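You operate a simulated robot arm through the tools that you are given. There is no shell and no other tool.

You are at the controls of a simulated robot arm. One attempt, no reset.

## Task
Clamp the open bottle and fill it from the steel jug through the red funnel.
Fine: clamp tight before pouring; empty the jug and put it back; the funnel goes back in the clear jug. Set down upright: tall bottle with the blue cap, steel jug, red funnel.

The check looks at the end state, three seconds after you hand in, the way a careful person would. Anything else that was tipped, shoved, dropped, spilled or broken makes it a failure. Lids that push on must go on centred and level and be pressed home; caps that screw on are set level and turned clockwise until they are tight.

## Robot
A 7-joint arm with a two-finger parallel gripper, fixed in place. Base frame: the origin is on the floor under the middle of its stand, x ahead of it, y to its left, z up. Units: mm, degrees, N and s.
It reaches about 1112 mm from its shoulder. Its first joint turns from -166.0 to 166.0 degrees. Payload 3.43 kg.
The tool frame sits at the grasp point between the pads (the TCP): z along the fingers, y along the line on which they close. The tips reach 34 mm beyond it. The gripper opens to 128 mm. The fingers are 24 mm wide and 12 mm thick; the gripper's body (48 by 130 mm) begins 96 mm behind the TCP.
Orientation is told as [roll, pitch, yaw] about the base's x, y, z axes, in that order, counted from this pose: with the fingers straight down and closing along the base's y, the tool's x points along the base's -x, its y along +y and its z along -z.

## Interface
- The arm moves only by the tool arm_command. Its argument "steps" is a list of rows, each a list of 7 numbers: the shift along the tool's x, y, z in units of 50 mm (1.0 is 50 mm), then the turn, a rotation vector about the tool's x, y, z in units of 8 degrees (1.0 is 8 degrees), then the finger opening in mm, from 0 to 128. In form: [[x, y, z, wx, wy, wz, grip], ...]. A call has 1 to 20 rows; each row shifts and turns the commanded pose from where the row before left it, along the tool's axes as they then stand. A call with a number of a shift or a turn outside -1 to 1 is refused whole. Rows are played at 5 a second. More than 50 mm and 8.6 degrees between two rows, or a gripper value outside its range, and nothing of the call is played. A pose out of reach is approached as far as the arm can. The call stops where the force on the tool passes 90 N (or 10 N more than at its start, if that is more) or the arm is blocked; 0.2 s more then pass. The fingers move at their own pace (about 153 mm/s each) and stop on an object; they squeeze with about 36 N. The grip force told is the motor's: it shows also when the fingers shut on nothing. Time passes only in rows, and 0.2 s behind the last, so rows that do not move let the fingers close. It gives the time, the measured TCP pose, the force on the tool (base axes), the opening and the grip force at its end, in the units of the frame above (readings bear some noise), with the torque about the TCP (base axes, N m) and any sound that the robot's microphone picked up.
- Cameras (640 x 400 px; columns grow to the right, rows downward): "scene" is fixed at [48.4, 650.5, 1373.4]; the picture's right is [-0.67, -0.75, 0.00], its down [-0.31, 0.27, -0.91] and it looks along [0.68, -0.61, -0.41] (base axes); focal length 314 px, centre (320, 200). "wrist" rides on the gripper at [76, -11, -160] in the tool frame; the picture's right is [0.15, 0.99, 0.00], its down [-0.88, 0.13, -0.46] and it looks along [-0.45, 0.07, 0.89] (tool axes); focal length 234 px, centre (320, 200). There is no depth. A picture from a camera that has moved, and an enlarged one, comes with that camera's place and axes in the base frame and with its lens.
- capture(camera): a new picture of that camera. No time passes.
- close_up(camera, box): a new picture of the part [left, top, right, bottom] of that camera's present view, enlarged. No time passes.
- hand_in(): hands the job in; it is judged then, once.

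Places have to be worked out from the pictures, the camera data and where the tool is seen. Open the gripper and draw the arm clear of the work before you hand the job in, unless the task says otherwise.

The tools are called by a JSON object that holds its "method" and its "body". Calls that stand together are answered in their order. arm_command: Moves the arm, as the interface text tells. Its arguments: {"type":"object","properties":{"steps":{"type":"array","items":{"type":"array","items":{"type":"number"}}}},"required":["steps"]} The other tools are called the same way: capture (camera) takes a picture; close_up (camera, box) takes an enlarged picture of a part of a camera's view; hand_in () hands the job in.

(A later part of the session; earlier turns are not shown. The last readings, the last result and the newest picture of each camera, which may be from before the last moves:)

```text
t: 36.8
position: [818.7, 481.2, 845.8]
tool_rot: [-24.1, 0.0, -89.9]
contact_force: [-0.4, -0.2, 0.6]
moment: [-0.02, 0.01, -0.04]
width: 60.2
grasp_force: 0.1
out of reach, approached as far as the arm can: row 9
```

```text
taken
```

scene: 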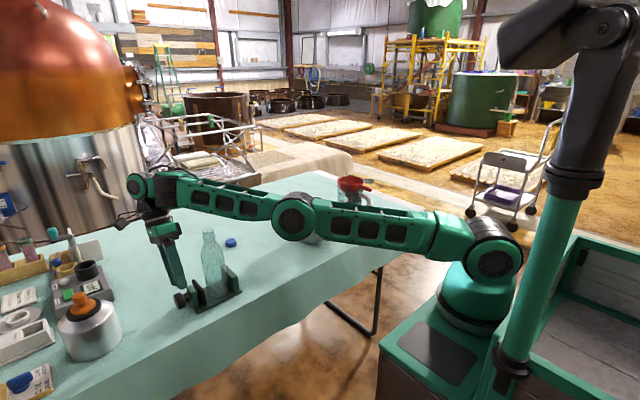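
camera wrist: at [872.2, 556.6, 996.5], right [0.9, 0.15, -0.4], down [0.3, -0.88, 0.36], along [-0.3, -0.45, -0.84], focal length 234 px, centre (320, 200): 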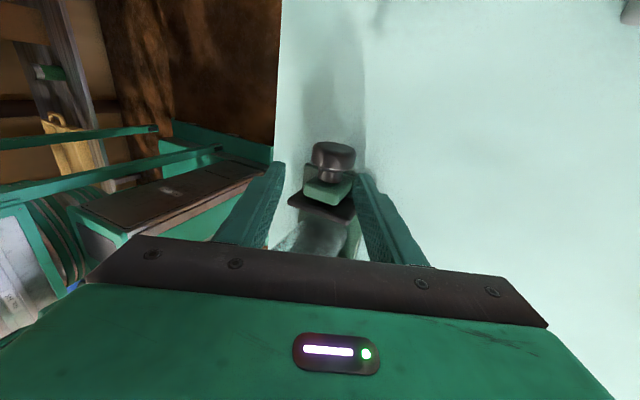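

Leaning 24° away from the robot is out of reach (the arm is stretched), so strokes must run from about +8° to about -70°. I lean back to +8° and read the pose.

{"method": "arm_command", "body": {"steps": [[0, 0, 0, -1, 0, 0, 60], [0, 0, 0, -1, 0, 0, 60], [0, 0, 0, 0, 0, 0, 60], [0, 0, 0, 0, 0, 0, 60]]}}

```text
t: 37.8
position: [814.4, 477.7, 844.5]
tool_rot: [-8.1, 0.0, -90.0]
contact_force: [0.5, -0.2, -0.3]
moment: [-0.02, 0.01, 0.01]
width: 60.3
grasp_force: 0.1
```

The pose is (814,478,845) at lean +8°. I recentre on the knob (y≈493) and slide down along the fingers to straddle it, still open.

{"method": "arm_command", "body": {"steps": [[0.306, -0.093, -0.144, 0, 0, 0, 60], [0, 0, 0, 0, 0, 0, 60], [0, 0, 0.3, 0, 0, 0, 60], [0, 0, 0.3, 0, 0, 0, 60], [0, 0, 0.2, 0, 0, 0, 60], [0, 0, 0, 0, 0, 0, 60], [0, 0, 0, 0, 0, 0, 60]]}}

{"method": "close_up", "body": {"camera": "wrist", "box": [240, 100, 400, 260]}}

{"method": "close_up", "body": {"camera": "scene", "box": [140, 250, 240, 330]}}

```text
t: 39.4
position: [804.4, 493.4, 813.0]
tool_rot: [-8.1, -0.1, -89.9]
contact_force: [0.3, 0.6, 1.3]
moment: [0.0, 0.01, 0.03]
width: 60.1
grasp_force: 0.0
```

```text
2.50 times, centred on (320, 180) of wrist
camera zoom: at [814.4, 568.5, 973.1], right [0.98, 0.15, -0.14], down [0.19, -0.88, 0.43], along [-0.06, -0.45, -0.89], focal length 585 px, centre (320, 250)
```

zoom: 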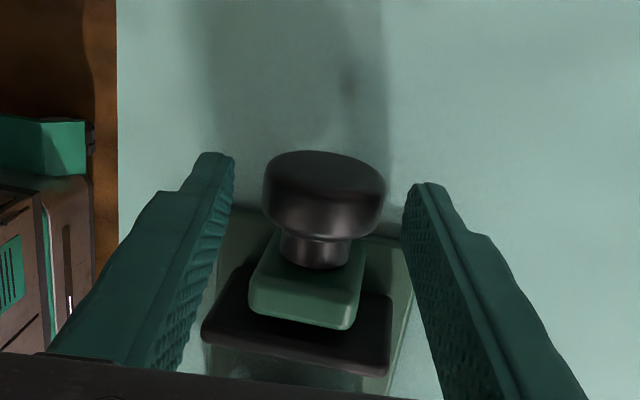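

```text
5.00 times, centred on (190, 290) of scene
camera zoom: at [48.4, 650.5, 1373.4], right [-0.67, -0.75, 0.0], down [-0.31, 0.27, -0.91], along [0.68, -0.61, -0.41], focal length 1569 px, centre (970, -250)
```

zoom: 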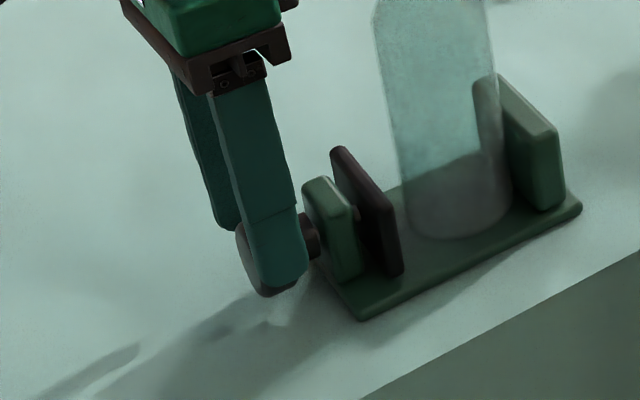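

The knob is centred between the fingers as predicted. I go 10 mm further along the fingers and close on the knob.

{"method": "arm_command", "body": {"steps": [[0, 0, 0.1, 0, 0, 0, 60], [0, 0, 0.1, 0, 0, 0, 60], [0, 0, 0, 0, 0, 0, 46], [0, 0, 0, 0, 0, 0, 36], [0, 0, 0, 0, 0, 0, 30], [0, 0, 0, 0, 0, 0, 30]]}}

```text
t: 40.8
position: [804.0, 494.0, 802.4]
tool_rot: [-8.1, -0.2, -90.0]
contact_force: [17.5, 8.3, -3.6]
moment: [0.42, -0.48, 0.28]
width: 43.6
grasp_force: 44.7
```

The knob is held (43.6 mm). I begin turning clockwise with three 8° rows pivoting about the knob axis and watch forces and sound.

{"method": "arm_command", "body": {"steps": [[0, 0.015, 0, 0, 0, 0, 30], [0, -0.067, 0.003, -1, 0, 0, 30], [0, -0.067, 0.003, -1, 0, 0, 30], [0, -0.067, 0.003, -1, 0, 0, 30], [0, 0, 0, 0, 0, 0, 30]]}}

{"method": "close_up", "body": {"camera": "scene", "box": [140, 250, 240, 330]}}

```text
t: 42.0
position: [792.4, 493.1, 803.3]
tool_rot: [16.1, 0.0, -89.9]
contact_force: [11.9, 22.4, -4.4]
moment: [1.4, -0.25, 0.73]
width: 43.4
grasp_force: 44.8
```

```text
5.00 times, centred on (190, 290) of scene
camera zoom: at [48.4, 650.5, 1373.4], right [-0.67, -0.75, 0.0], down [-0.31, 0.27, -0.91], along [0.68, -0.61, -0.41], focal length 1569 px, centre (970, -250)
```

zoom: 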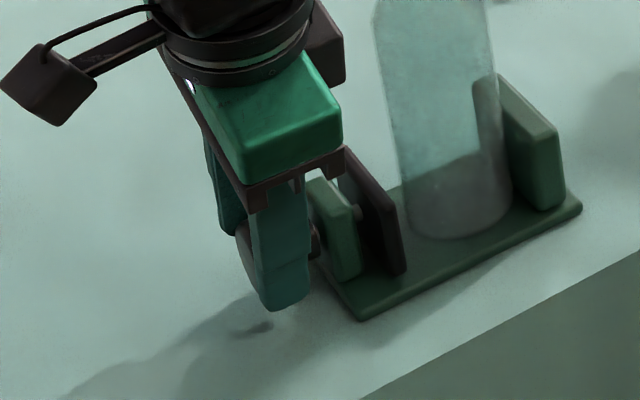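

The pad seems to have moved slightly toward the bottle but there is a +y side force of 22 N. I take the same enlarged view as before turning to compare the pad and knob positions.

{"method": "close_up", "body": {"camera": "scene", "box": [165, 275, 245, 325]}}

{"method": "close_up", "body": {"camera": "wrist", "box": [240, 100, 400, 260]}}

```text
8.00 times, centred on (205, 300) of scene
camera zoom: at [48.4, 650.5, 1373.4], right [-0.67, -0.75, 0.0], down [-0.31, 0.27, -0.91], along [0.68, -0.61, -0.41], focal length 2510 px, centre (1240, -600)
```

zoom: 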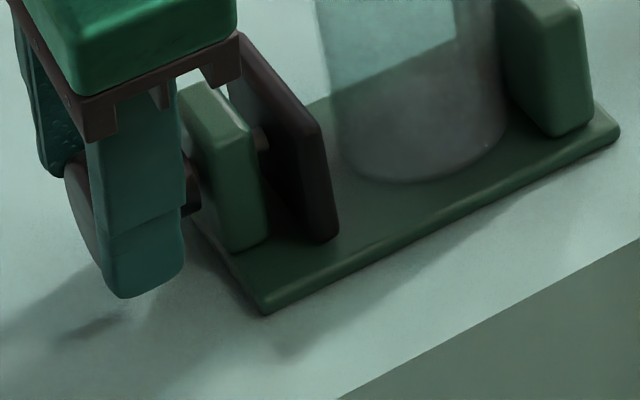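

```text
2.50 times, centred on (320, 180) of wrist
camera zoom: at [736.5, 567.9, 953.8], right [0.95, 0.15, 0.27], down [0.0, -0.88, 0.47], along [0.31, -0.45, -0.84], focal length 585 px, centre (320, 250)
```

zoom: 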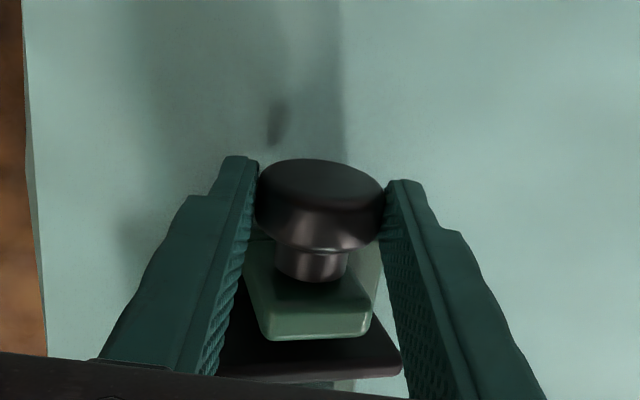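

Comparing views, the brown pad moved toward the bottle by a couple of mm while the knob itself stays put axially, so clockwise does close the clamp. I relieve the side force a little and continue the stroke to about -56°.

{"method": "arm_command", "body": {"steps": [[0.02, 0.015, 0, 0, 0, 0, 30], [0, -0.067, 0.003, -1, 0, 0, 30], [0, -0.067, 0.003, -1, 0, 0, 30], [0, -0.067, 0.003, -1, 0, 0, 30], [0, -0.067, 0.003, -1, 0, 0, 30], [0, -0.067, 0.003, -1, 0, 0, 30], [0, 0, 0, 0, 0, 0, 30]]}}

{"method": "close_up", "body": {"camera": "scene", "box": [165, 275, 245, 325]}}

{"method": "capture", "body": {"camera": "scene"}}

```text
t: 43.6
position: [776.9, 492.8, 791.8]
tool_rot: [55.8, -0.1, -89.8]
contact_force: [-25.6, 2.3, -13.1]
moment: [0.02, 0.68, -0.5]
width: 43.6
grasp_force: 45.2
```

```text
8.00 times, centred on (205, 300) of scene
camera zoom: at [48.4, 650.5, 1373.4], right [-0.67, -0.75, 0.0], down [-0.31, 0.27, -0.91], along [0.68, -0.61, -0.41], focal length 2510 px, centre (1240, -600)
```

zoom: 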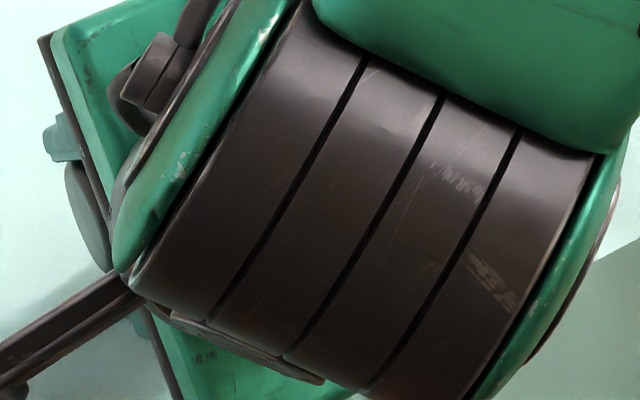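

```text
taken
```

scene: 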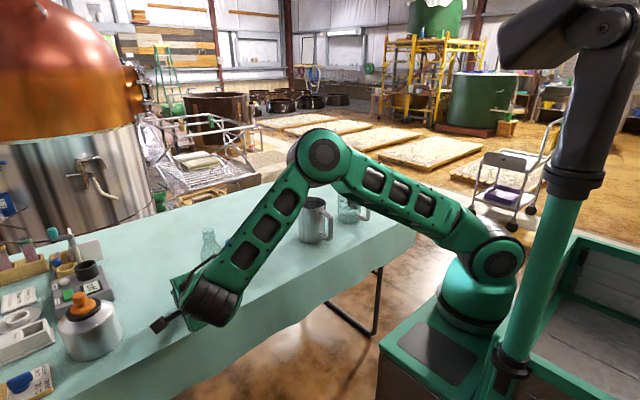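

The stroke reached -56° with the knob following. From the forces I refine the knob axis to about (800, z 775), 28 mm beyond the TCP. I open slightly, back out 30 mm along the fingers, and swing back to +8° around the axis.

{"method": "arm_command", "body": {"steps": [[0, 0, 0, 0, 0, 0, 47], [0, 0, 0, 0, 0, 0, 47], [0, 0, -0.2, 0, 0, 0, 48], [0, 0, -0.2, 0, 0, 0, 52], [0, 0, -0.2, 0, 0, 0, 58], [0, 0.162, 0, 1, 0, 0, 60], [0, 0.162, 0, 1, 0, 0, 60], [0, 0.162, 0, 1, 0, 0, 60], [0, 0.162, 0, 1, 0, 0, 60], [0, 0.162, 0, 1, 0, 0, 60], [0, 0.162, 0, 1, 0, 0, 60], [0, 0.162, 0, 1, 0, 0, 60], [0, 0.162, 0, 1, 0, 0, 60], [0, 0, 0, 0, 0, 0, 60], [0, 0, 0, 0, 0, 0, 60]]}}

{"method": "close_up", "body": {"camera": "wrist", "box": [240, 100, 400, 260]}}

{"method": "close_up", "body": {"camera": "scene", "box": [165, 275, 245, 325]}}

```text
t: 46.8
position: [809.6, 493.7, 839.3]
tool_rot: [-7.9, -0.1, -90.0]
contact_force: [-0.1, 0.3, 0.1]
moment: [0.0, 0.0, 0.0]
width: 60.1
grasp_force: 0.1
```

```text
2.50 times, centred on (320, 180) of wrist
camera zoom: at [820.1, 569.5, 999.1], right [0.98, 0.15, -0.14], down [0.19, -0.88, 0.43], along [-0.06, -0.45, -0.89], focal length 585 px, centre (320, 250)
```

zoom: 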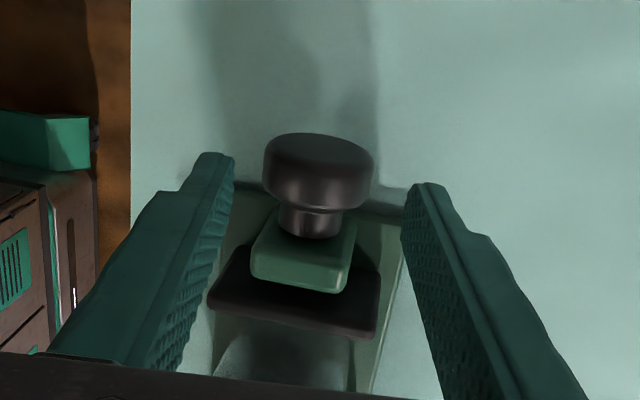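

```text
8.00 times, centred on (205, 300) of scene
camera zoom: at [48.4, 650.5, 1373.4], right [-0.67, -0.75, 0.0], down [-0.31, 0.27, -0.91], along [0.68, -0.61, -0.41], focal length 2510 px, centre (1240, -600)
```

zoom: 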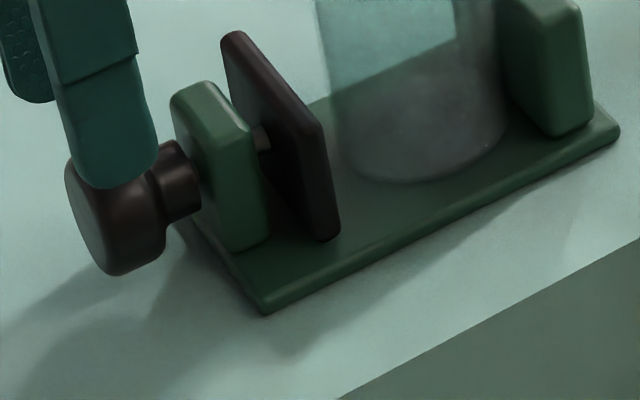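

The pad has advanced a few mm toward the bottle and the knob is centred between the fingers. I re-approach, grip and make a second full stroke from +8° to -56°.

{"method": "arm_command", "body": {"steps": [[0, 0, 0.3, 0, 0, 0, 58], [0, 0, 0.3, 0, 0, 0, 56], [0, 0, 0.18, 0, 0, 0, 54], [0, 0, 0, 0, 0, 0, 44], [0, 0, 0, 0, 0, 0, 34], [0, 0, 0, 0, 0, 0, 30], [0, -0.0726, 0.004, -1, 0, 0, 30], [0, -0.0726, 0.004, -1, 0, 0, 30], [0, -0.0726, 0.004, -1, 0, 0, 30], [0, -0.0726, 0.004, -1, 0, 0, 30], [0, -0.0726, 0.004, -1, 0, 0, 30], [0, -0.0726, 0.004, -1, 0, 0, 30], [0, -0.0726, 0.004, -1, 0, 0, 30], [0, -0.0726, 0.004, -1, 0, 0, 30], [0, 0, 0, 0, 0, 0, 30]]}}

{"method": "capture", "body": {"camera": "wrist"}}

```text
t: 50.0
position: [778.3, 493.1, 789.9]
tool_rot: [56.3, 0.1, -90.0]
contact_force: [32.4, 22.5, 1.2]
moment: [0.23, -0.52, 1.12]
width: 43.6
grasp_force: 45.0
```

```text
taken
camera wrist: at [639.4, 568.5, 870.3], right [0.55, 0.15, 0.82], down [-0.31, -0.88, 0.36], along [0.78, -0.45, -0.44], focal length 234 px, centre (320, 200)
```

wrist: 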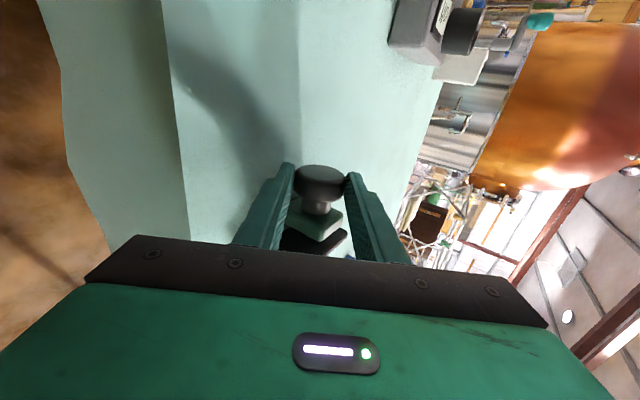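

The stroke completed to -56°. I release, back out and swing back to +8° as before, then measure the pad's travel.

{"method": "arm_command", "body": {"steps": [[0, 0, 0, 0, 0, 0, 47], [0, 0, 0, 0, 0, 0, 47], [0, 0, -0.2, 0, 0, 0, 48], [0, 0, -0.2, 0, 0, 0, 52], [0, 0, -0.24, 0, 0, 0, 58], [0, 0.162, 0, 1, 0, 0, 60], [0, 0.162, 0, 1, 0, 0, 60], [0, 0.162, 0, 1, 0, 0, 60], [0, 0.162, 0, 1, 0, 0, 60], [0, 0.162, 0, 1, 0, 0, 60], [0, 0.162, 0, 1, 0, 0, 60], [0, 0.162, 0, 1, 0, 0, 60], [0, 0.162, 0, 1, 0, 0, 60], [0, 0, 0, 0, 0, 0, 60], [0, 0, 0, 0, 0, 0, 60]]}}

{"method": "close_up", "body": {"camera": "scene", "box": [165, 275, 245, 325]}}

{"method": "close_up", "body": {"camera": "wrist", "box": [240, 100, 400, 260]}}

```text
t: 53.2
position: [806.8, 493.8, 838.3]
tool_rot: [-8.0, -0.1, -89.9]
contact_force: [0.0, 0.1, -0.1]
moment: [0.0, -0.02, 0.0]
width: 59.9
grasp_force: 0.1
```

```text
8.00 times, centred on (205, 300) of scene
camera zoom: at [48.4, 650.5, 1373.4], right [-0.67, -0.75, 0.0], down [-0.31, 0.27, -0.91], along [0.68, -0.61, -0.41], focal length 2510 px, centre (1240, -600)
```

zoom: 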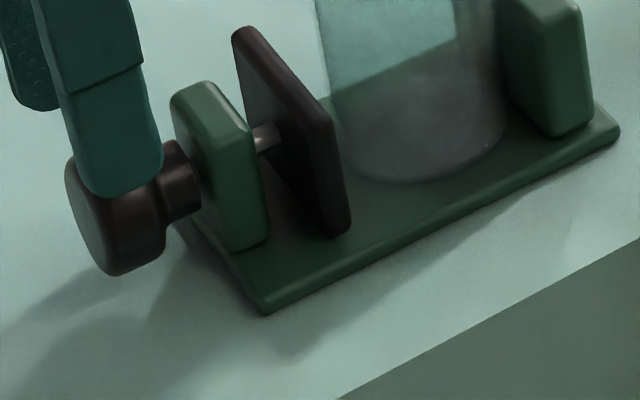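

```text
2.50 times, centred on (320, 180) of wrist
camera zoom: at [816.9, 569.3, 997.5], right [0.98, 0.15, -0.14], down [0.19, -0.88, 0.43], along [-0.06, -0.45, -0.89], focal length 585 px, centre (320, 250)
```

zoom: 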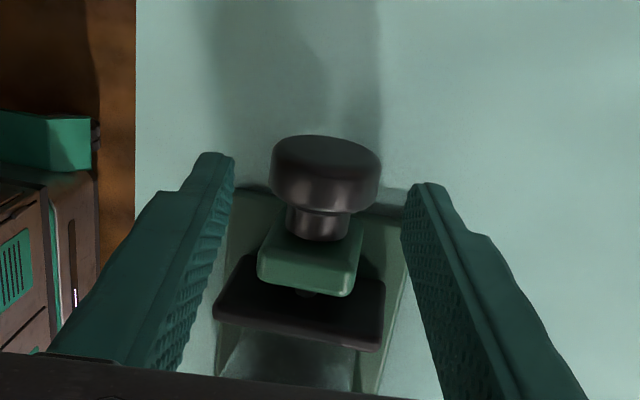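

The pad has clearly advanced (about 8 mm in total) and there is perhaps 11 mm left. I correct 2 mm toward the knob centre and make a third stroke.

{"method": "arm_command", "body": {"steps": [[0, 0.04, 0.3, 0, 0, 0, 58], [0, 0, 0.3, 0, 0, 0, 56], [0, 0, 0.16, 0, 0, 0, 54], [0, 0, 0, 0, 0, 0, 44], [0, 0, 0, 0, 0, 0, 34], [0, 0, 0, 0, 0, 0, 30], [0, -0.0726, 0.004, -1, 0, 0, 30], [0, -0.0726, 0.004, -1, 0, 0, 30], [0, -0.0726, 0.004, -1, 0, 0, 30], [0, -0.0726, 0.004, -1, 0, 0, 30], [0, -0.0726, 0.004, -1, 0, 0, 30], [0, -0.0726, 0.004, -1, 0, 0, 30], [0, -0.0726, 0.004, -1, 0, 0, 30], [0, -0.0726, 0.004, -1, 0, 0, 30], [0, 0, 0, 0, 0, 0, 30]]}}

{"method": "arm_command", "body": {"steps": [[0, 0, 0, 0, 0, 0, 47], [0, 0, 0, 0, 0, 0, 47], [0, 0, -0.2, 0, 0, 0, 48], [0, 0, -0.2, 0, 0, 0, 52], [0, 0, -0.24, 0, 0, 0, 58], [0, 0.166, 0, 1, 0, 0, 60], [0, 0.166, 0, 1, 0, 0, 60], [0, 0.166, 0, 1, 0, 0, 60], [0, 0.166, 0, 1, 0, 0, 60], [0, 0.166, 0, 1, 0, 0, 60], [0, 0.166, 0, 1, 0, 0, 60], [0, 0.166, 0, 1, 0, 0, 60], [0, 0.166, 0, 1, 0, 0, 60], [0, 0, 0, 0, 0, 0, 60], [0, 0, 0, 0, 0, 0, 60]]}}

{"method": "close_up", "body": {"camera": "scene", "box": [165, 275, 245, 325]}}

{"method": "close_up", "body": {"camera": "wrist", "box": [240, 100, 400, 260]}}

```text
t: 56.4
position: [779.3, 493.8, 789.0]
tool_rot: [56.4, 0.2, -90.0]
contact_force: [41.2, 24.2, 15.2]
moment: [-0.38, -0.91, 0.2]
width: 43.7
grasp_force: 45.3
```

```text
t: 59.6
position: [807.1, 493.4, 836.5]
tool_rot: [-8.0, -0.1, -89.9]
contact_force: [-0.3, 0.4, 0.3]
moment: [0.0, -0.02, 0.0]
width: 59.9
grasp_force: 0.0
```

```text
8.00 times, centred on (205, 300) of scene
camera zoom: at [48.4, 650.5, 1373.4], right [-0.67, -0.75, 0.0], down [-0.31, 0.27, -0.91], along [0.68, -0.61, -0.41], focal length 2510 px, centre (1240, -600)
```

zoom: 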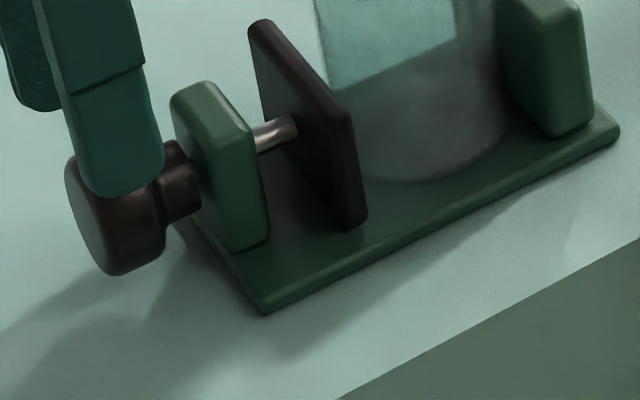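

```text
2.50 times, centred on (320, 180) of wrist
camera zoom: at [817.9, 568.7, 996.3], right [0.98, 0.15, -0.14], down [0.19, -0.88, 0.43], along [-0.06, -0.45, -0.89], focal length 585 px, centre (320, 250)
```

zoom: 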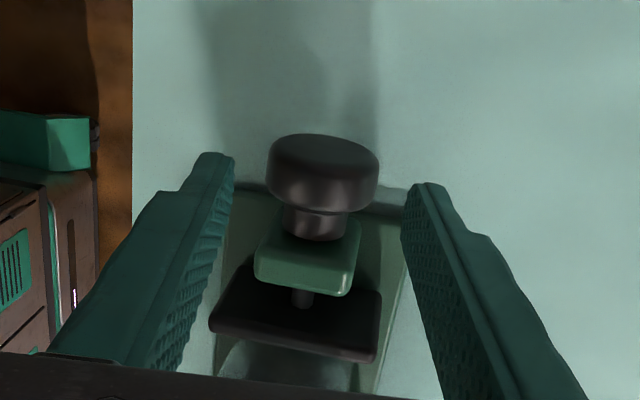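

The pad advanced another ~8 mm; it should now be within a few mm of the bottle. I regrip and turn in smaller portions, watching torque.

{"method": "arm_command", "body": {"steps": [[0, 0.03, 0.3, 0, 0, 0, 58], [0, 0, 0.3, 0, 0, 0, 56], [0, 0, 0.14, 0, 0, 0, 54], [0, 0, 0, 0, 0, 0, 44], [0, 0, 0, 0, 0, 0, 34], [0, 0, 0, 0, 0, 0, 30], [0, -0.0726, 0.004, -1, 0, 0, 30], [0, -0.0726, 0.004, -1, 0, 0, 30], [0, 0, 0, 0, 0, 0, 30]]}}

{"method": "close_up", "body": {"camera": "scene", "box": [165, 275, 245, 325]}}

{"method": "close_up", "body": {"camera": "wrist", "box": [240, 100, 400, 260]}}

```text
t: 61.6
position: [796.7, 492.4, 798.3]
tool_rot: [8.1, 0.0, -90.0]
contact_force: [10.0, 2.5, -4.3]
moment: [0.94, -0.21, 0.45]
width: 43.8
grasp_force: 44.9
```

```text
8.00 times, centred on (205, 300) of scene
camera zoom: at [48.4, 650.5, 1373.4], right [-0.67, -0.75, 0.0], down [-0.31, 0.27, -0.91], along [0.68, -0.61, -0.41], focal length 2510 px, centre (1240, -600)
```

zoom: 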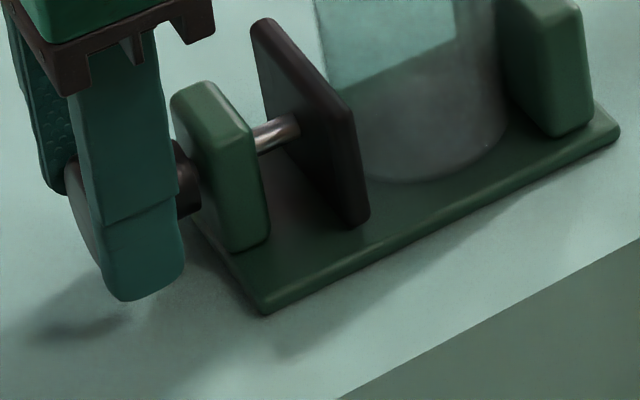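

```text
2.50 times, centred on (320, 180) of wrist
camera zoom: at [762.7, 568.4, 955.5], right [0.98, 0.15, 0.14], down [0.06, -0.88, 0.47], along [0.19, -0.45, -0.87], focal length 585 px, centre (320, 250)
```

zoom: 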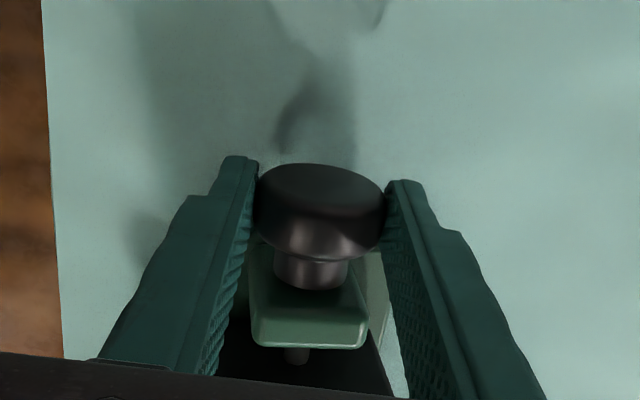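

The pad moves on (≈1.5 mm for 16°), no resistance yet. I continue in small portions.

{"method": "arm_command", "body": {"steps": [[0, -0.0726, 0.004, -1, 0, 0, 30], [0, -0.0726, 0.004, -1, 0, 0, 30], [0, 0, 0, 0, 0, 0, 30]]}}

{"method": "close_up", "body": {"camera": "scene", "box": [165, 275, 245, 325]}}

{"method": "arm_command", "body": {"steps": [[0, -0.0726, 0.004, -1, 0, 0, 30], [0, -0.0726, 0.004, -1, 0, 0, 30], [0, 0, 0, 0, 0, 0, 30]]}}

{"method": "close_up", "body": {"camera": "wrist", "box": [240, 100, 400, 260]}}

```text
t: 62.4
position: [790.8, 493.2, 797.0]
tool_rot: [24.2, 0.0, -90.1]
contact_force: [34.0, 19.3, -12.0]
moment: [0.55, -0.64, 0.92]
width: 43.8
grasp_force: 45.2
```

```text
8.00 times, centred on (205, 300) of scene
camera zoom: at [48.4, 650.5, 1373.4], right [-0.67, -0.75, 0.0], down [-0.31, 0.27, -0.91], along [0.68, -0.61, -0.41], focal length 2510 px, centre (1240, -600)
```

zoom: 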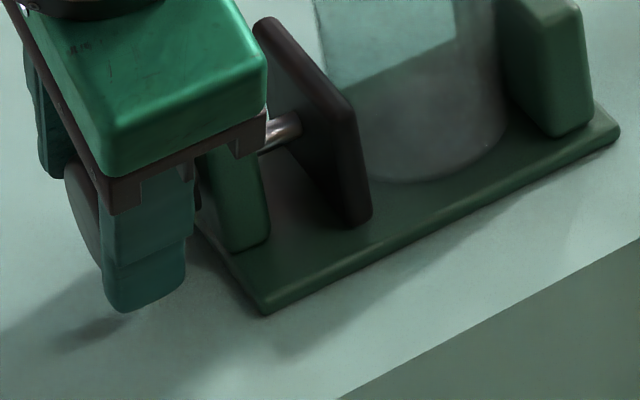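

```text
t: 63.2
position: [783.5, 493.2, 795.3]
tool_rot: [40.4, 0.1, -90.1]
contact_force: [30.9, 18.5, 11.2]
moment: [-0.78, -0.79, -0.13]
width: 43.3
grasp_force: 44.9
```

```text
2.50 times, centred on (320, 180) of wrist
camera zoom: at [671.4, 568.3, 910.5], right [0.76, 0.14, 0.64], down [-0.2, -0.88, 0.43], along [0.63, -0.45, -0.64], focal length 585 px, centre (320, 250)
```

zoom: 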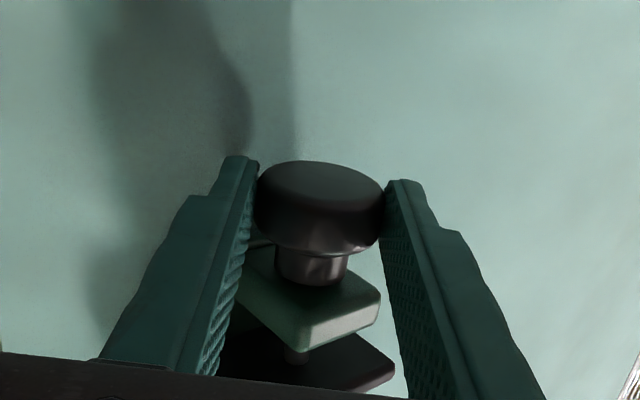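

Still turning. Two more rows finish this stroke, then I release, swing back and look.

{"method": "arm_command", "body": {"steps": [[0, -0.0726, 0.004, -1, 0, 0, 30], [0, -0.0726, 0.004, -1, 0, 0, 30], [0, 0, 0, 0, 0, 0, 30]]}}

{"method": "arm_command", "body": {"steps": [[0, 0, 0, 0, 0, 0, 47], [0, 0, 0, 0, 0, 0, 47], [0, 0, -0.2, 0, 0, 0, 48], [0, 0, -0.2, 0, 0, 0, 52], [0, 0, -0.24, 0, 0, 0, 58], [0, 0.17, 0, 1, 0, 0, 60], [0, 0.17, 0, 1, 0, 0, 60], [0, 0.17, 0, 1, 0, 0, 60], [0, 0.17, 0, 1, 0, 0, 60], [0, 0.17, 0, 1, 0, 0, 60], [0, 0.17, 0, 1, 0, 0, 60], [0, 0.17, 0, 1, 0, 0, 60], [0, 0.17, 0, 1, 0, 0, 60], [0, 0, 0, 0, 0, 0, 60], [0, 0, 0, 0, 0, 0, 60]]}}

{"method": "close_up", "body": {"camera": "scene", "box": [165, 275, 245, 325]}}

{"method": "close_up", "body": {"camera": "wrist", "box": [240, 100, 400, 260]}}

```text
t: 64.0
position: [776.7, 492.2, 790.0]
tool_rot: [56.2, 0.0, -90.0]
contact_force: [11.2, 7.0, 26.9]
moment: [-0.26, -0.81, 0.01]
width: 46.5
grasp_force: 14.5
```

```text
t: 67.2
position: [809.2, 492.7, 837.5]
tool_rot: [-8.1, -0.1, -89.8]
contact_force: [-0.3, 0.1, 0.7]
moment: [-0.03, -0.02, 0.0]
width: 59.8
grasp_force: 0.0
```

```text
8.00 times, centred on (205, 300) of scene
camera zoom: at [48.4, 650.5, 1373.4], right [-0.67, -0.75, 0.0], down [-0.31, 0.27, -0.91], along [0.68, -0.61, -0.41], focal length 2510 px, centre (1240, -600)
```

zoom: 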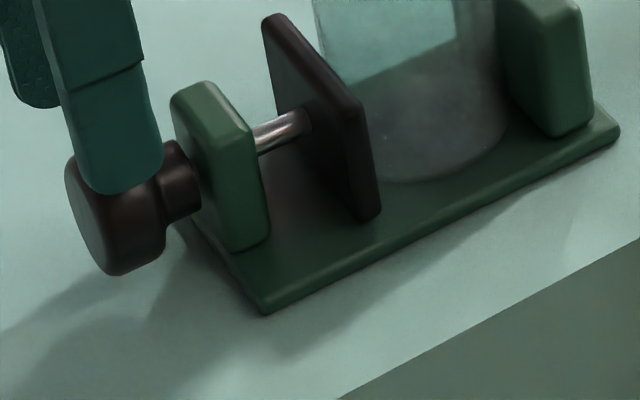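

```text
2.50 times, centred on (320, 180) of wrist
camera zoom: at [818.7, 568.6, 997.2], right [0.98, 0.15, -0.14], down [0.19, -0.88, 0.43], along [-0.06, -0.45, -0.89], focal length 585 px, centre (320, 250)
```

zoom: 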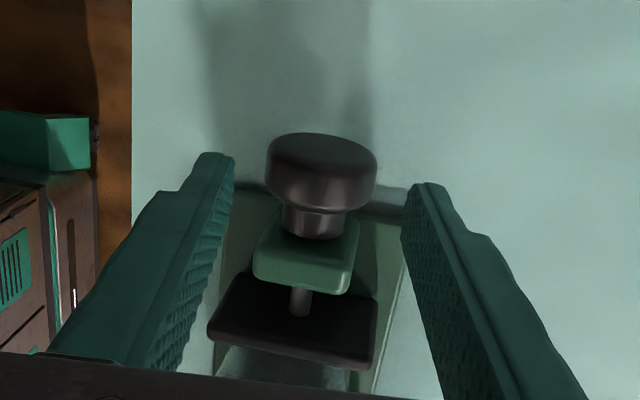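

At the very end of that stroke the lower fingertip brushed the table (grip dropped), so I will stop strokes at -48°. The pad is now close to the bottle; I enlarge to see the remaining gap.

{"method": "close_up", "body": {"camera": "scene", "box": [190, 255, 246, 310]}}

{"method": "close_up", "body": {"camera": "wrist", "box": [290, 180, 360, 250]}}

```text
7.27 times, centred on (218, 282) of scene
camera zoom: at [48.4, 650.5, 1373.4], right [-0.67, -0.75, 0.0], down [-0.31, 0.27, -0.91], along [0.68, -0.61, -0.41], focal length 2282 px, centre (1062, -400)
```

zoom: 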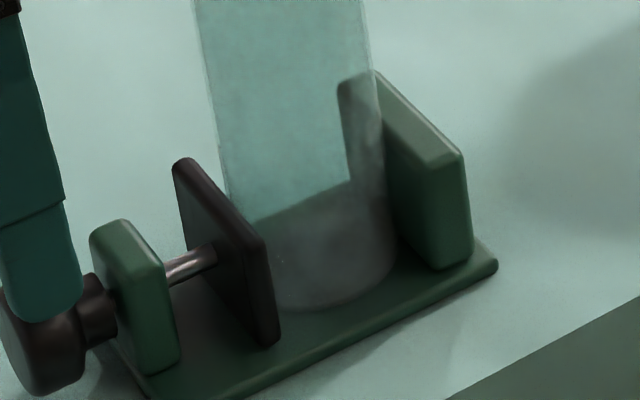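

```text
5.71 times, centred on (325, 215) of wrist
camera zoom: at [818.7, 568.6, 997.2], right [0.98, 0.15, -0.14], down [0.19, -0.88, 0.43], along [-0.06, -0.45, -0.89], focal length 1338 px, centre (291, 114)
```

zoom: 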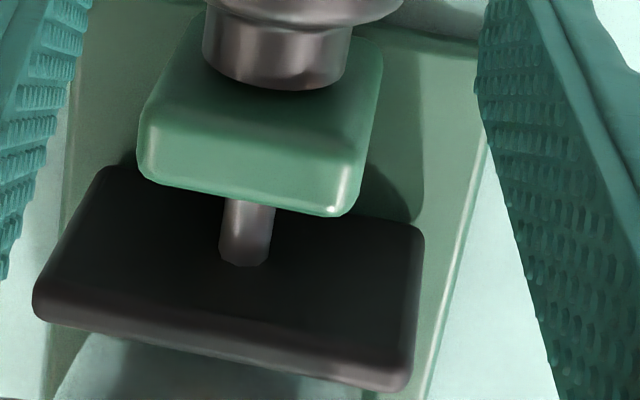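

The gap is small but I can't tell contact yet. I regrip with slightly less finger overlap (so the lower fingertip stays clear of the table) and turn on in small portions.

{"method": "arm_command", "body": {"steps": [[0, 0.0, 0.3, 0, 0, 0, 58], [0, 0, 0.3, 0, 0, 0, 56], [0, 0, 0.12, 0, 0, 0, 54], [0, 0, 0, 0, 0, 0, 44], [0, 0, 0, 0, 0, 0, 34], [0, 0, 0, 0, 0, 0, 30], [0, -0.0726, 0.004, -1, 0, 0, 30], [0, -0.0726, 0.004, -1, 0, 0, 30], [0, 0, 0, 0, 0, 0, 30]]}}

{"method": "close_up", "body": {"camera": "scene", "box": [190, 255, 246, 310]}}

{"method": "arm_command", "body": {"steps": [[0, -0.0726, 0.004, -1, 0, 0, 30], [0, -0.0726, 0.004, -1, 0, 0, 30], [0, 0, 0, 0, 0, 0, 30]]}}

{"method": "close_up", "body": {"camera": "scene", "box": [190, 255, 246, 310]}}

```text
t: 69.2
position: [795.7, 493.7, 801.5]
tool_rot: [8.0, 0.0, -90.0]
contact_force: [1.9, 0.9, 2.2]
moment: [0.63, 0.04, 0.52]
width: 42.9
grasp_force: 45.1
```

```text
7.27 times, centred on (218, 282) of scene
camera zoom: at [48.4, 650.5, 1373.4], right [-0.67, -0.75, 0.0], down [-0.31, 0.27, -0.91], along [0.68, -0.61, -0.41], focal length 2282 px, centre (1062, -400)
```

zoom: 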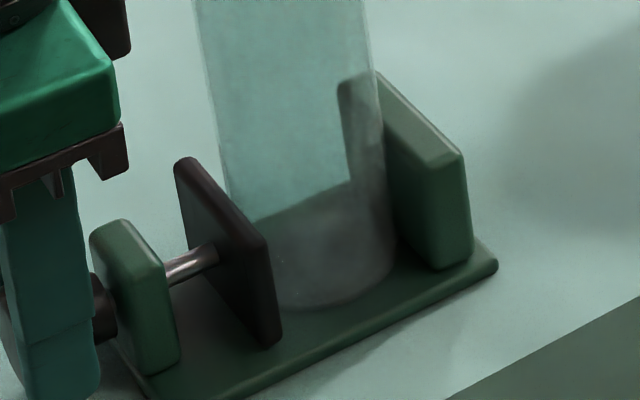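

```text
t: 70.0
position: [790.0, 493.9, 800.2]
tool_rot: [24.1, 0.1, -89.9]
contact_force: [13.6, 16.5, 5.3]
moment: [0.73, -0.07, 0.82]
width: 42.5
grasp_force: 45.1
```

```text
7.27 times, centred on (218, 282) of scene
camera zoom: at [48.4, 650.5, 1373.4], right [-0.67, -0.75, 0.0], down [-0.31, 0.27, -0.91], along [0.68, -0.61, -0.41], focal length 2282 px, centre (1062, -400)
```

zoom: 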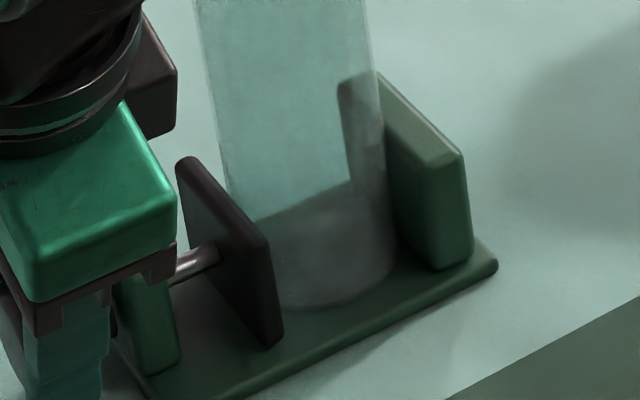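

The pad keeps creeping (~1 mm per 16°) with no bottle contact visible yet. I continue this stroke to -48°.

{"method": "arm_command", "body": {"steps": [[0, -0.0726, 0.004, -1, 0, 0, 30], [0, -0.0726, 0.004, -1, 0, 0, 30], [0, -0.0726, 0.004, -1, 0, 0, 30], [0, 0, 0, 0, 0, 0, 30]]}}

{"method": "arm_command", "body": {"steps": [[0, 0, 0, 0, 0, 0, 47], [0, 0, 0, 0, 0, 0, 47], [0, 0, -0.2, 0, 0, 0, 48], [0, 0, -0.2, 0, 0, 0, 52], [0, 0, -0.24, 0, 0, 0, 58], [0, 0.17, 0, 1, 0, 0, 60], [0, 0.17, 0, 1, 0, 0, 60], [0, 0.17, 0, 1, 0, 0, 60], [0, 0.17, 0, 1, 0, 0, 60], [0, 0.17, 0, 1, 0, 0, 60], [0, 0.17, 0, 1, 0, 0, 60], [0, 0.17, 0, 1, 0, 0, 60], [0, 0, 0, 0, 0, 0, 60], [0, 0, 0, 0, 0, 0, 60]]}}

{"method": "close_up", "body": {"camera": "scene", "box": [190, 255, 246, 310]}}

{"method": "close_up", "body": {"camera": "wrist", "box": [240, 100, 400, 260]}}

```text
t: 71.0
position: [780.9, 493.5, 792.7]
tool_rot: [48.2, 0.1, -90.0]
contact_force: [26.4, 24.7, 9.9]
moment: [0.5, 0.49, 0.84]
width: 42.9
grasp_force: 44.3
```

```text
t: 74.0
position: [811.1, 494.7, 838.0]
tool_rot: [-8.1, -0.1, -89.9]
contact_force: [0.4, -0.4, -1.0]
moment: [0.0, 0.04, 0.02]
width: 59.9
grasp_force: 0.1
```

```text
7.27 times, centred on (218, 282) of scene
camera zoom: at [48.4, 650.5, 1373.4], right [-0.67, -0.75, 0.0], down [-0.31, 0.27, -0.91], along [0.68, -0.61, -0.41], focal length 2282 px, centre (1062, -400)
```

zoom: 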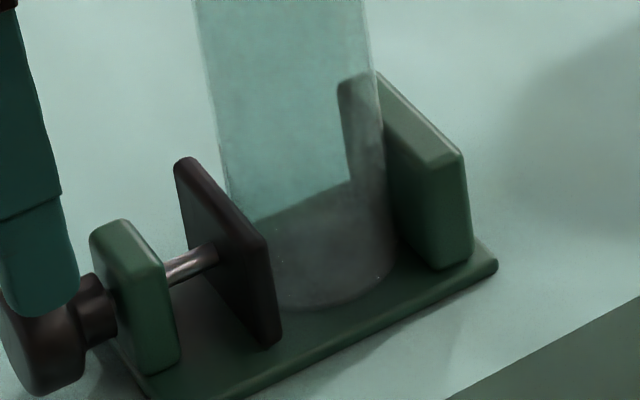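

```text
2.50 times, centred on (320, 180) of wrist
camera zoom: at [820.8, 568.8, 998.2], right [0.98, 0.15, -0.14], down [0.19, -0.88, 0.43], along [-0.06, -0.45, -0.89], focal length 585 px, centre (320, 250)
```

zoom: 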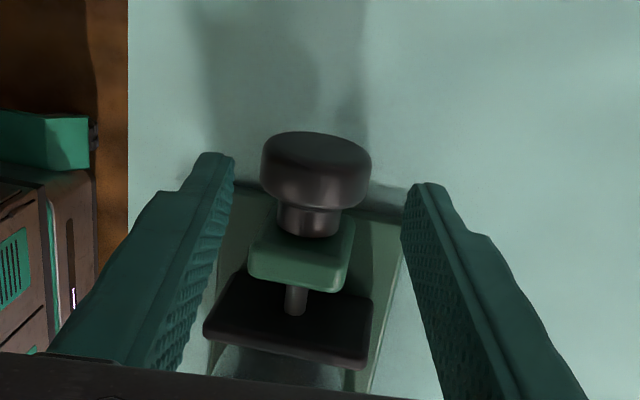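

The last stroke hardly moved the pad: either it now bears on the bottle (my estimate puts the pad face at y≈414, just touching) or the fingertips slipped. I regrip with deeper overlap and turn again with a solid hold, checking the torque.

{"method": "arm_command", "body": {"steps": [[0, -0.035, 0.3, 0, 0, 0, 58], [0, 0, 0.3, 0, 0, 0, 56], [0, 0, 0.22, 0, 0, 0, 54], [0, 0, 0, 0, 0, 0, 44], [0, 0, 0, 0, 0, 0, 34], [0, 0, 0, 0, 0, 0, 30], [0, 0, 0, 0, 0, 0, 30]]}}

{"method": "arm_command", "body": {"steps": [[0, -0.068, 0.003, -1, 0, 0, 30], [0, -0.068, 0.003, -1, 0, 0, 30], [0, 0, 0, 0, 0, 0, 30]]}}

{"method": "close_up", "body": {"camera": "scene", "box": [190, 255, 246, 310]}}

```text
t: 75.6
position: [803.7, 493.7, 796.3]
tool_rot: [-8.0, -0.1, -90.0]
contact_force: [15.5, 0.8, -2.3]
moment: [0.22, -0.32, 0.05]
width: 43.6
grasp_force: 44.5
```

```text
t: 76.4
position: [796.8, 493.6, 795.8]
tool_rot: [8.2, 0.1, -90.1]
contact_force: [36.9, 12.2, -3.6]
moment: [0.72, -0.61, 0.94]
width: 43.7
grasp_force: 45.3
```

```text
7.27 times, centred on (218, 282) of scene
camera zoom: at [48.4, 650.5, 1373.4], right [-0.67, -0.75, 0.0], down [-0.31, 0.27, -0.91], along [0.68, -0.61, -0.41], focal length 2282 px, centre (1062, -400)
```

zoom: 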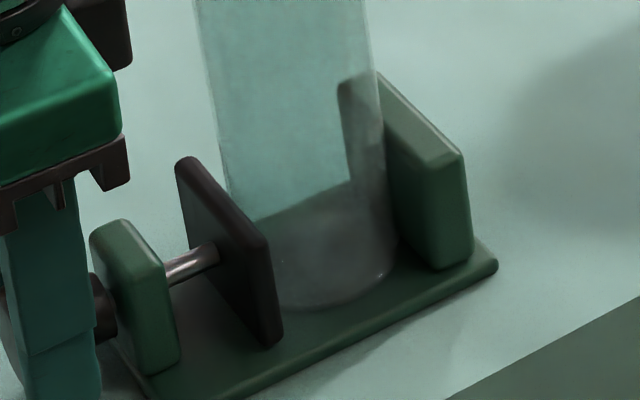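

The grip is now full (43.7 mm) and the fingers push a bit sideways; I add a small sideways correction and continue turning.

{"method": "arm_command", "body": {"steps": [[0, -0.03, 0, -1, 0, 0, 30], [0, -0.061, 0.003, -1, 0, 0, 30], [0, 0, 0, 0, 0, 0, 30]]}}

{"method": "close_up", "body": {"camera": "scene", "box": [190, 255, 246, 310]}}

{"method": "arm_command", "body": {"steps": [[0, -0.061, 0.003, -1, 0, 0, 30], [0, -0.061, 0.003, -1, 0, 0, 30], [0, 0, 0, 0, 0, 0, 30]]}}

{"method": "close_up", "body": {"camera": "wrist", "box": [240, 100, 400, 260]}}

```text
t: 77.2
position: [792.2, 493.8, 795.9]
tool_rot: [24.1, 0.1, -90.1]
contact_force: [36.7, 20.2, -5.7]
moment: [0.48, -0.12, 0.16]
width: 43.6
grasp_force: 44.8
```

```text
7.27 times, centred on (218, 282) of scene
camera zoom: at [48.4, 650.5, 1373.4], right [-0.67, -0.75, 0.0], down [-0.31, 0.27, -0.91], along [0.68, -0.61, -0.41], focal length 2282 px, centre (1062, -400)
```

zoom: 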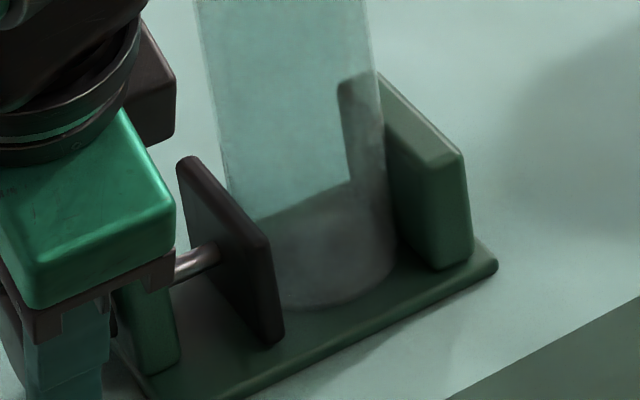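

```text
t: 78.0
position: [784.4, 492.2, 793.3]
tool_rot: [40.1, -0.1, -90.1]
contact_force: [19.5, 6.7, 11.2]
moment: [-0.55, 0.27, -0.05]
width: 42.9
grasp_force: 45.0
```

```text
2.50 times, centred on (320, 180) of wrist
camera zoom: at [673.4, 567.7, 908.8], right [0.76, 0.15, 0.64], down [-0.19, -0.88, 0.43], along [0.62, -0.45, -0.64], focal length 585 px, centre (320, 250)
```

zoom: 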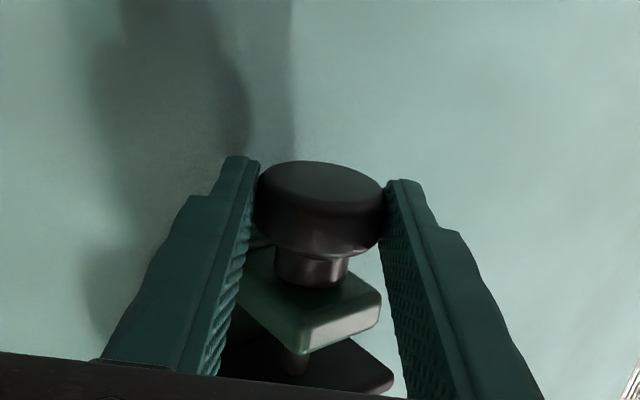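

Working out the torque about the knob axis, it was ~0 in the free strokes and has risen to ~0.6–1.1 N·m over the last two, so the pad now bears on the bottle. I turn further to make sure it is tight.

{"method": "arm_command", "body": {"steps": [[0, -0.061, 0.003, -1, 0, 0, 30], [0, 0, 0, 0, 0, 0, 30]]}}

{"method": "arm_command", "body": {"steps": [[0, 0, 0, 0, 0, 0, 47], [0, 0, 0, 0, 0, 0, 47], [0, 0, -0.2, 0, 0, 0, 48], [0, 0, -0.2, 0, 0, 0, 52], [0, 0, -0.24, 0, 0, 0, 58], [0, 0.155, 0, 1, 0, 0, 60], [0, 0.155, 0, 1, 0, 0, 60], [0, 0.155, 0, 1, 0, 0, 60], [0, 0.155, 0, 1, 0, 0, 60], [0, 0.155, 0, 1, 0, 0, 60], [0, 0.155, 0, 1, 0, 0, 60], [0, 0.155, 0, 1, 0, 0, 60], [0, 0, 0, 0, 0, 0, 60], [0, 0, 0, 0, 0, 0, 60]]}}

{"method": "close_up", "body": {"camera": "scene", "box": [190, 255, 246, 310]}}

{"method": "close_up", "body": {"camera": "wrist", "box": [240, 100, 400, 260]}}

```text
t: 78.6
position: [783.1, 492.8, 792.0]
tool_rot: [48.1, 0.0, -90.1]
contact_force: [15.8, 4.2, 15.0]
moment: [-0.47, 0.69, -0.16]
width: 42.8
grasp_force: 44.5
```

```text
t: 81.6
position: [807.1, 494.3, 834.3]
tool_rot: [-8.0, -0.1, -89.9]
contact_force: [0.2, 0.3, -0.4]
moment: [-0.02, -0.03, -0.02]
width: 60.1
grasp_force: 0.0
```

```text
7.27 times, centred on (218, 282) of scene
camera zoom: at [48.4, 650.5, 1373.4], right [-0.67, -0.75, 0.0], down [-0.31, 0.27, -0.91], along [0.68, -0.61, -0.41], focal length 2282 px, centre (1062, -400)
```

zoom: 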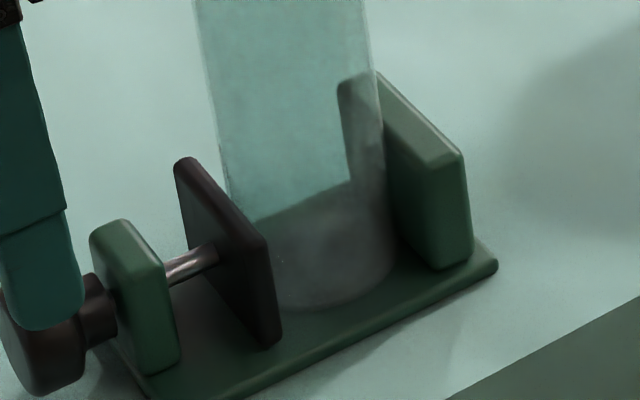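

```text
2.50 times, centred on (320, 180) of wrist
camera zoom: at [817.4, 569.1, 994.4], right [0.98, 0.15, -0.14], down [0.19, -0.88, 0.43], along [-0.06, -0.45, -0.89], focal length 585 px, centre (320, 250)
```

zoom: 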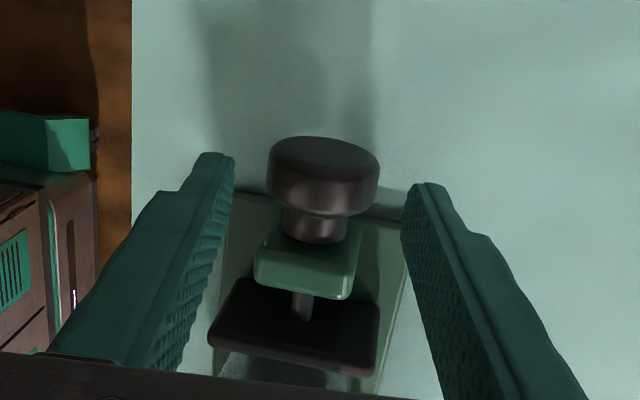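

At the end of that stroke the torque reached ~1.2 N·m, then on release the pad eased back a hair. To judge tightness, I regrip and turn in single small rows, tracking how quickly the torque builds.

{"method": "arm_command", "body": {"steps": [[0, 0.02, 0.3, 0, 0, 0, 58], [0, 0, 0.3, 0, 0, 0, 56], [0, 0, 0.14, 0, 0, 0, 54], [0, 0, 0, 0, 0, 0, 44], [0, 0, 0, 0, 0, 0, 34], [0, 0, 0, 0, 0, 0, 30], [0, 0, 0, 0, 0, 0, 30]]}}

{"method": "arm_command", "body": {"steps": [[0, -0.032, 0, -0.5, 0, 0, 30], [0, 0, 0, 0, 0, 0, 30]]}}

{"method": "arm_command", "body": {"steps": [[0, -0.032, 0, -0.5, 0, 0, 30], [0, 0, 0, 0, 0, 0, 30]]}}

{"method": "arm_command", "body": {"steps": [[0, -0.032, 0, -0.5, 0, 0, 30], [0, 0, 0, 0, 0, 0, 30]]}}

{"method": "arm_command", "body": {"steps": [[0, -0.032, 0, -0.5, 0, 0, 30], [0, 0, 0, 0, 0, 0, 30]]}}

```text
t: 83.2
position: [802.2, 493.0, 796.6]
tool_rot: [-8.0, -0.1, -90.1]
contact_force: [7.0, 0.6, -1.8]
moment: [0.15, -0.17, -0.02]
width: 43.9
grasp_force: 44.7
```

```text
t: 83.8
position: [801.8, 493.6, 797.1]
tool_rot: [-3.9, -0.1, -90.0]
contact_force: [7.5, -1.0, -1.6]
moment: [0.1, -0.12, -0.24]
width: 43.5
grasp_force: 45.2
```

```text
t: 84.4
position: [799.1, 494.0, 797.6]
tool_rot: [0.1, 0.1, -90.1]
contact_force: [10.7, 2.4, -0.7]
moment: [0.22, -0.22, -0.01]
width: 43.6
grasp_force: 45.6
```

```text
t: 85.0
position: [797.6, 494.3, 797.4]
tool_rot: [4.2, 0.0, -90.0]
contact_force: [13.7, 3.2, 5.0]
moment: [-0.38, -0.2, 0.16]
width: 43.8
grasp_force: 44.6
```

```text
t: 85.6
position: [796.8, 493.0, 797.8]
tool_rot: [8.1, 0.1, -90.0]
contact_force: [14.3, 9.1, 6.4]
moment: [0.22, -0.15, 0.2]
width: 43.3
grasp_force: 45.4
```

Torque starts near zero and only builds after ~10° of turn, so the knob seems to ease back a bit upon release. I keep turning this stroke and track the torque to its end.

{"method": "arm_command", "body": {"steps": [[0, -0.061, 0.002, -1, 0, 0, 30], [0, 0, 0, 0, 0, 0, 30]]}}

{"method": "arm_command", "body": {"steps": [[0, -0.061, 0.002, -1, 0, 0, 30], [0, 0, 0, 0, 0, 0, 30]]}}

{"method": "arm_command", "body": {"steps": [[0, -0.061, 0.002, -1, 0, 0, 30], [0, 0, 0, 0, 0, 0, 30]]}}

{"method": "arm_command", "body": {"steps": [[0, -0.061, 0.002, -1, 0, 0, 30], [0, 0, 0, 0, 0, 0, 30]]}}

{"method": "arm_command", "body": {"steps": [[0, -0.061, 0.002, -1, 0, 0, 30], [0, 0, 0, 0, 0, 0, 30]]}}

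{"method": "close_up", "body": {"camera": "wrist", "box": [280, 150, 380, 250]}}

```text
t: 86.2
position: [793.8, 493.3, 796.4]
tool_rot: [16.0, 0.0, -90.0]
contact_force: [21.9, 17.4, 8.4]
moment: [0.46, -0.22, 0.56]
width: 43.7
grasp_force: 44.9
```

```text
t: 86.8
position: [791.2, 493.8, 795.6]
tool_rot: [24.1, 0.1, -89.9]
contact_force: [24.7, 21.2, 10.6]
moment: [0.24, -0.05, 0.46]
width: 43.7
grasp_force: 44.9
```

```text
t: 87.4
position: [787.6, 491.4, 793.9]
tool_rot: [32.0, -0.1, -90.3]
contact_force: [30.0, 12.8, 5.0]
moment: [-0.97, -0.19, -0.03]
width: 42.7
grasp_force: 44.2
```

```text
t: 88.0
position: [787.0, 490.8, 792.9]
tool_rot: [40.1, 0.0, -90.1]
contact_force: [30.4, 6.5, 6.3]
moment: [-0.59, 0.2, 0.08]
width: 42.9
grasp_force: 45.4
```

```text
t: 88.6
position: [783.6, 491.7, 791.2]
tool_rot: [48.1, -0.2, -90.2]
contact_force: [37.7, 3.5, 7.9]
moment: [-0.39, 0.51, -0.2]
width: 42.7
grasp_force: 45.3
```

```text
4.00 times, centred on (330, 200) of wrist
camera zoom: at [657.2, 567.3, 889.1], right [0.66, 0.14, 0.74], down [-0.26, -0.88, 0.4], along [0.71, -0.45, -0.54], focal length 937 px, centre (280, 200)
```

zoom: 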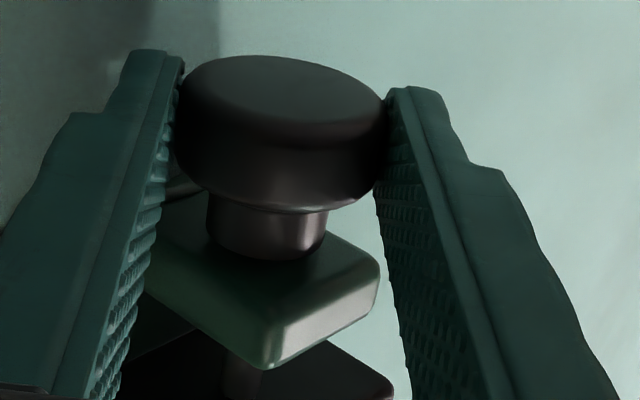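

Torque about the axis climbs steadily to ~1.25 N·m at -48°. I now reverse by small rows while still holding, to see whether the screw holds by itself (hysteresis) before I let go.

{"method": "arm_command", "body": {"steps": [[0, 0.03, 0, 0.5, 0, 0, 30], [0, 0, 0, 0, 0, 0, 30]]}}

{"method": "arm_command", "body": {"steps": [[0, 0.03, 0, 0.5, 0, 0, 30], [0, 0, 0, 0, 0, 0, 30]]}}

{"method": "arm_command", "body": {"steps": [[0, 0.03, 0, 0.5, 0, 0, 30], [0, 0, 0, 0, 0, 0, 30]]}}

```text
t: 89.2
position: [784.0, 491.5, 792.0]
tool_rot: [44.0, -0.1, -90.2]
contact_force: [38.4, -2.7, 5.2]
moment: [-0.01, 0.32, -0.2]
width: 42.9
grasp_force: 44.3
```

```text
t: 89.8
position: [786.4, 491.9, 791.8]
tool_rot: [40.0, -0.1, -90.2]
contact_force: [33.3, -9.4, 3.6]
moment: [-0.38, 0.13, -0.27]
width: 42.7
grasp_force: 45.4
```

```text
t: 90.4
position: [787.1, 491.6, 793.9]
tool_rot: [36.0, -0.2, -90.3]
contact_force: [28.2, -10.9, 2.9]
moment: [-0.57, 0.01, -0.46]
width: 42.7
grasp_force: 45.4
```

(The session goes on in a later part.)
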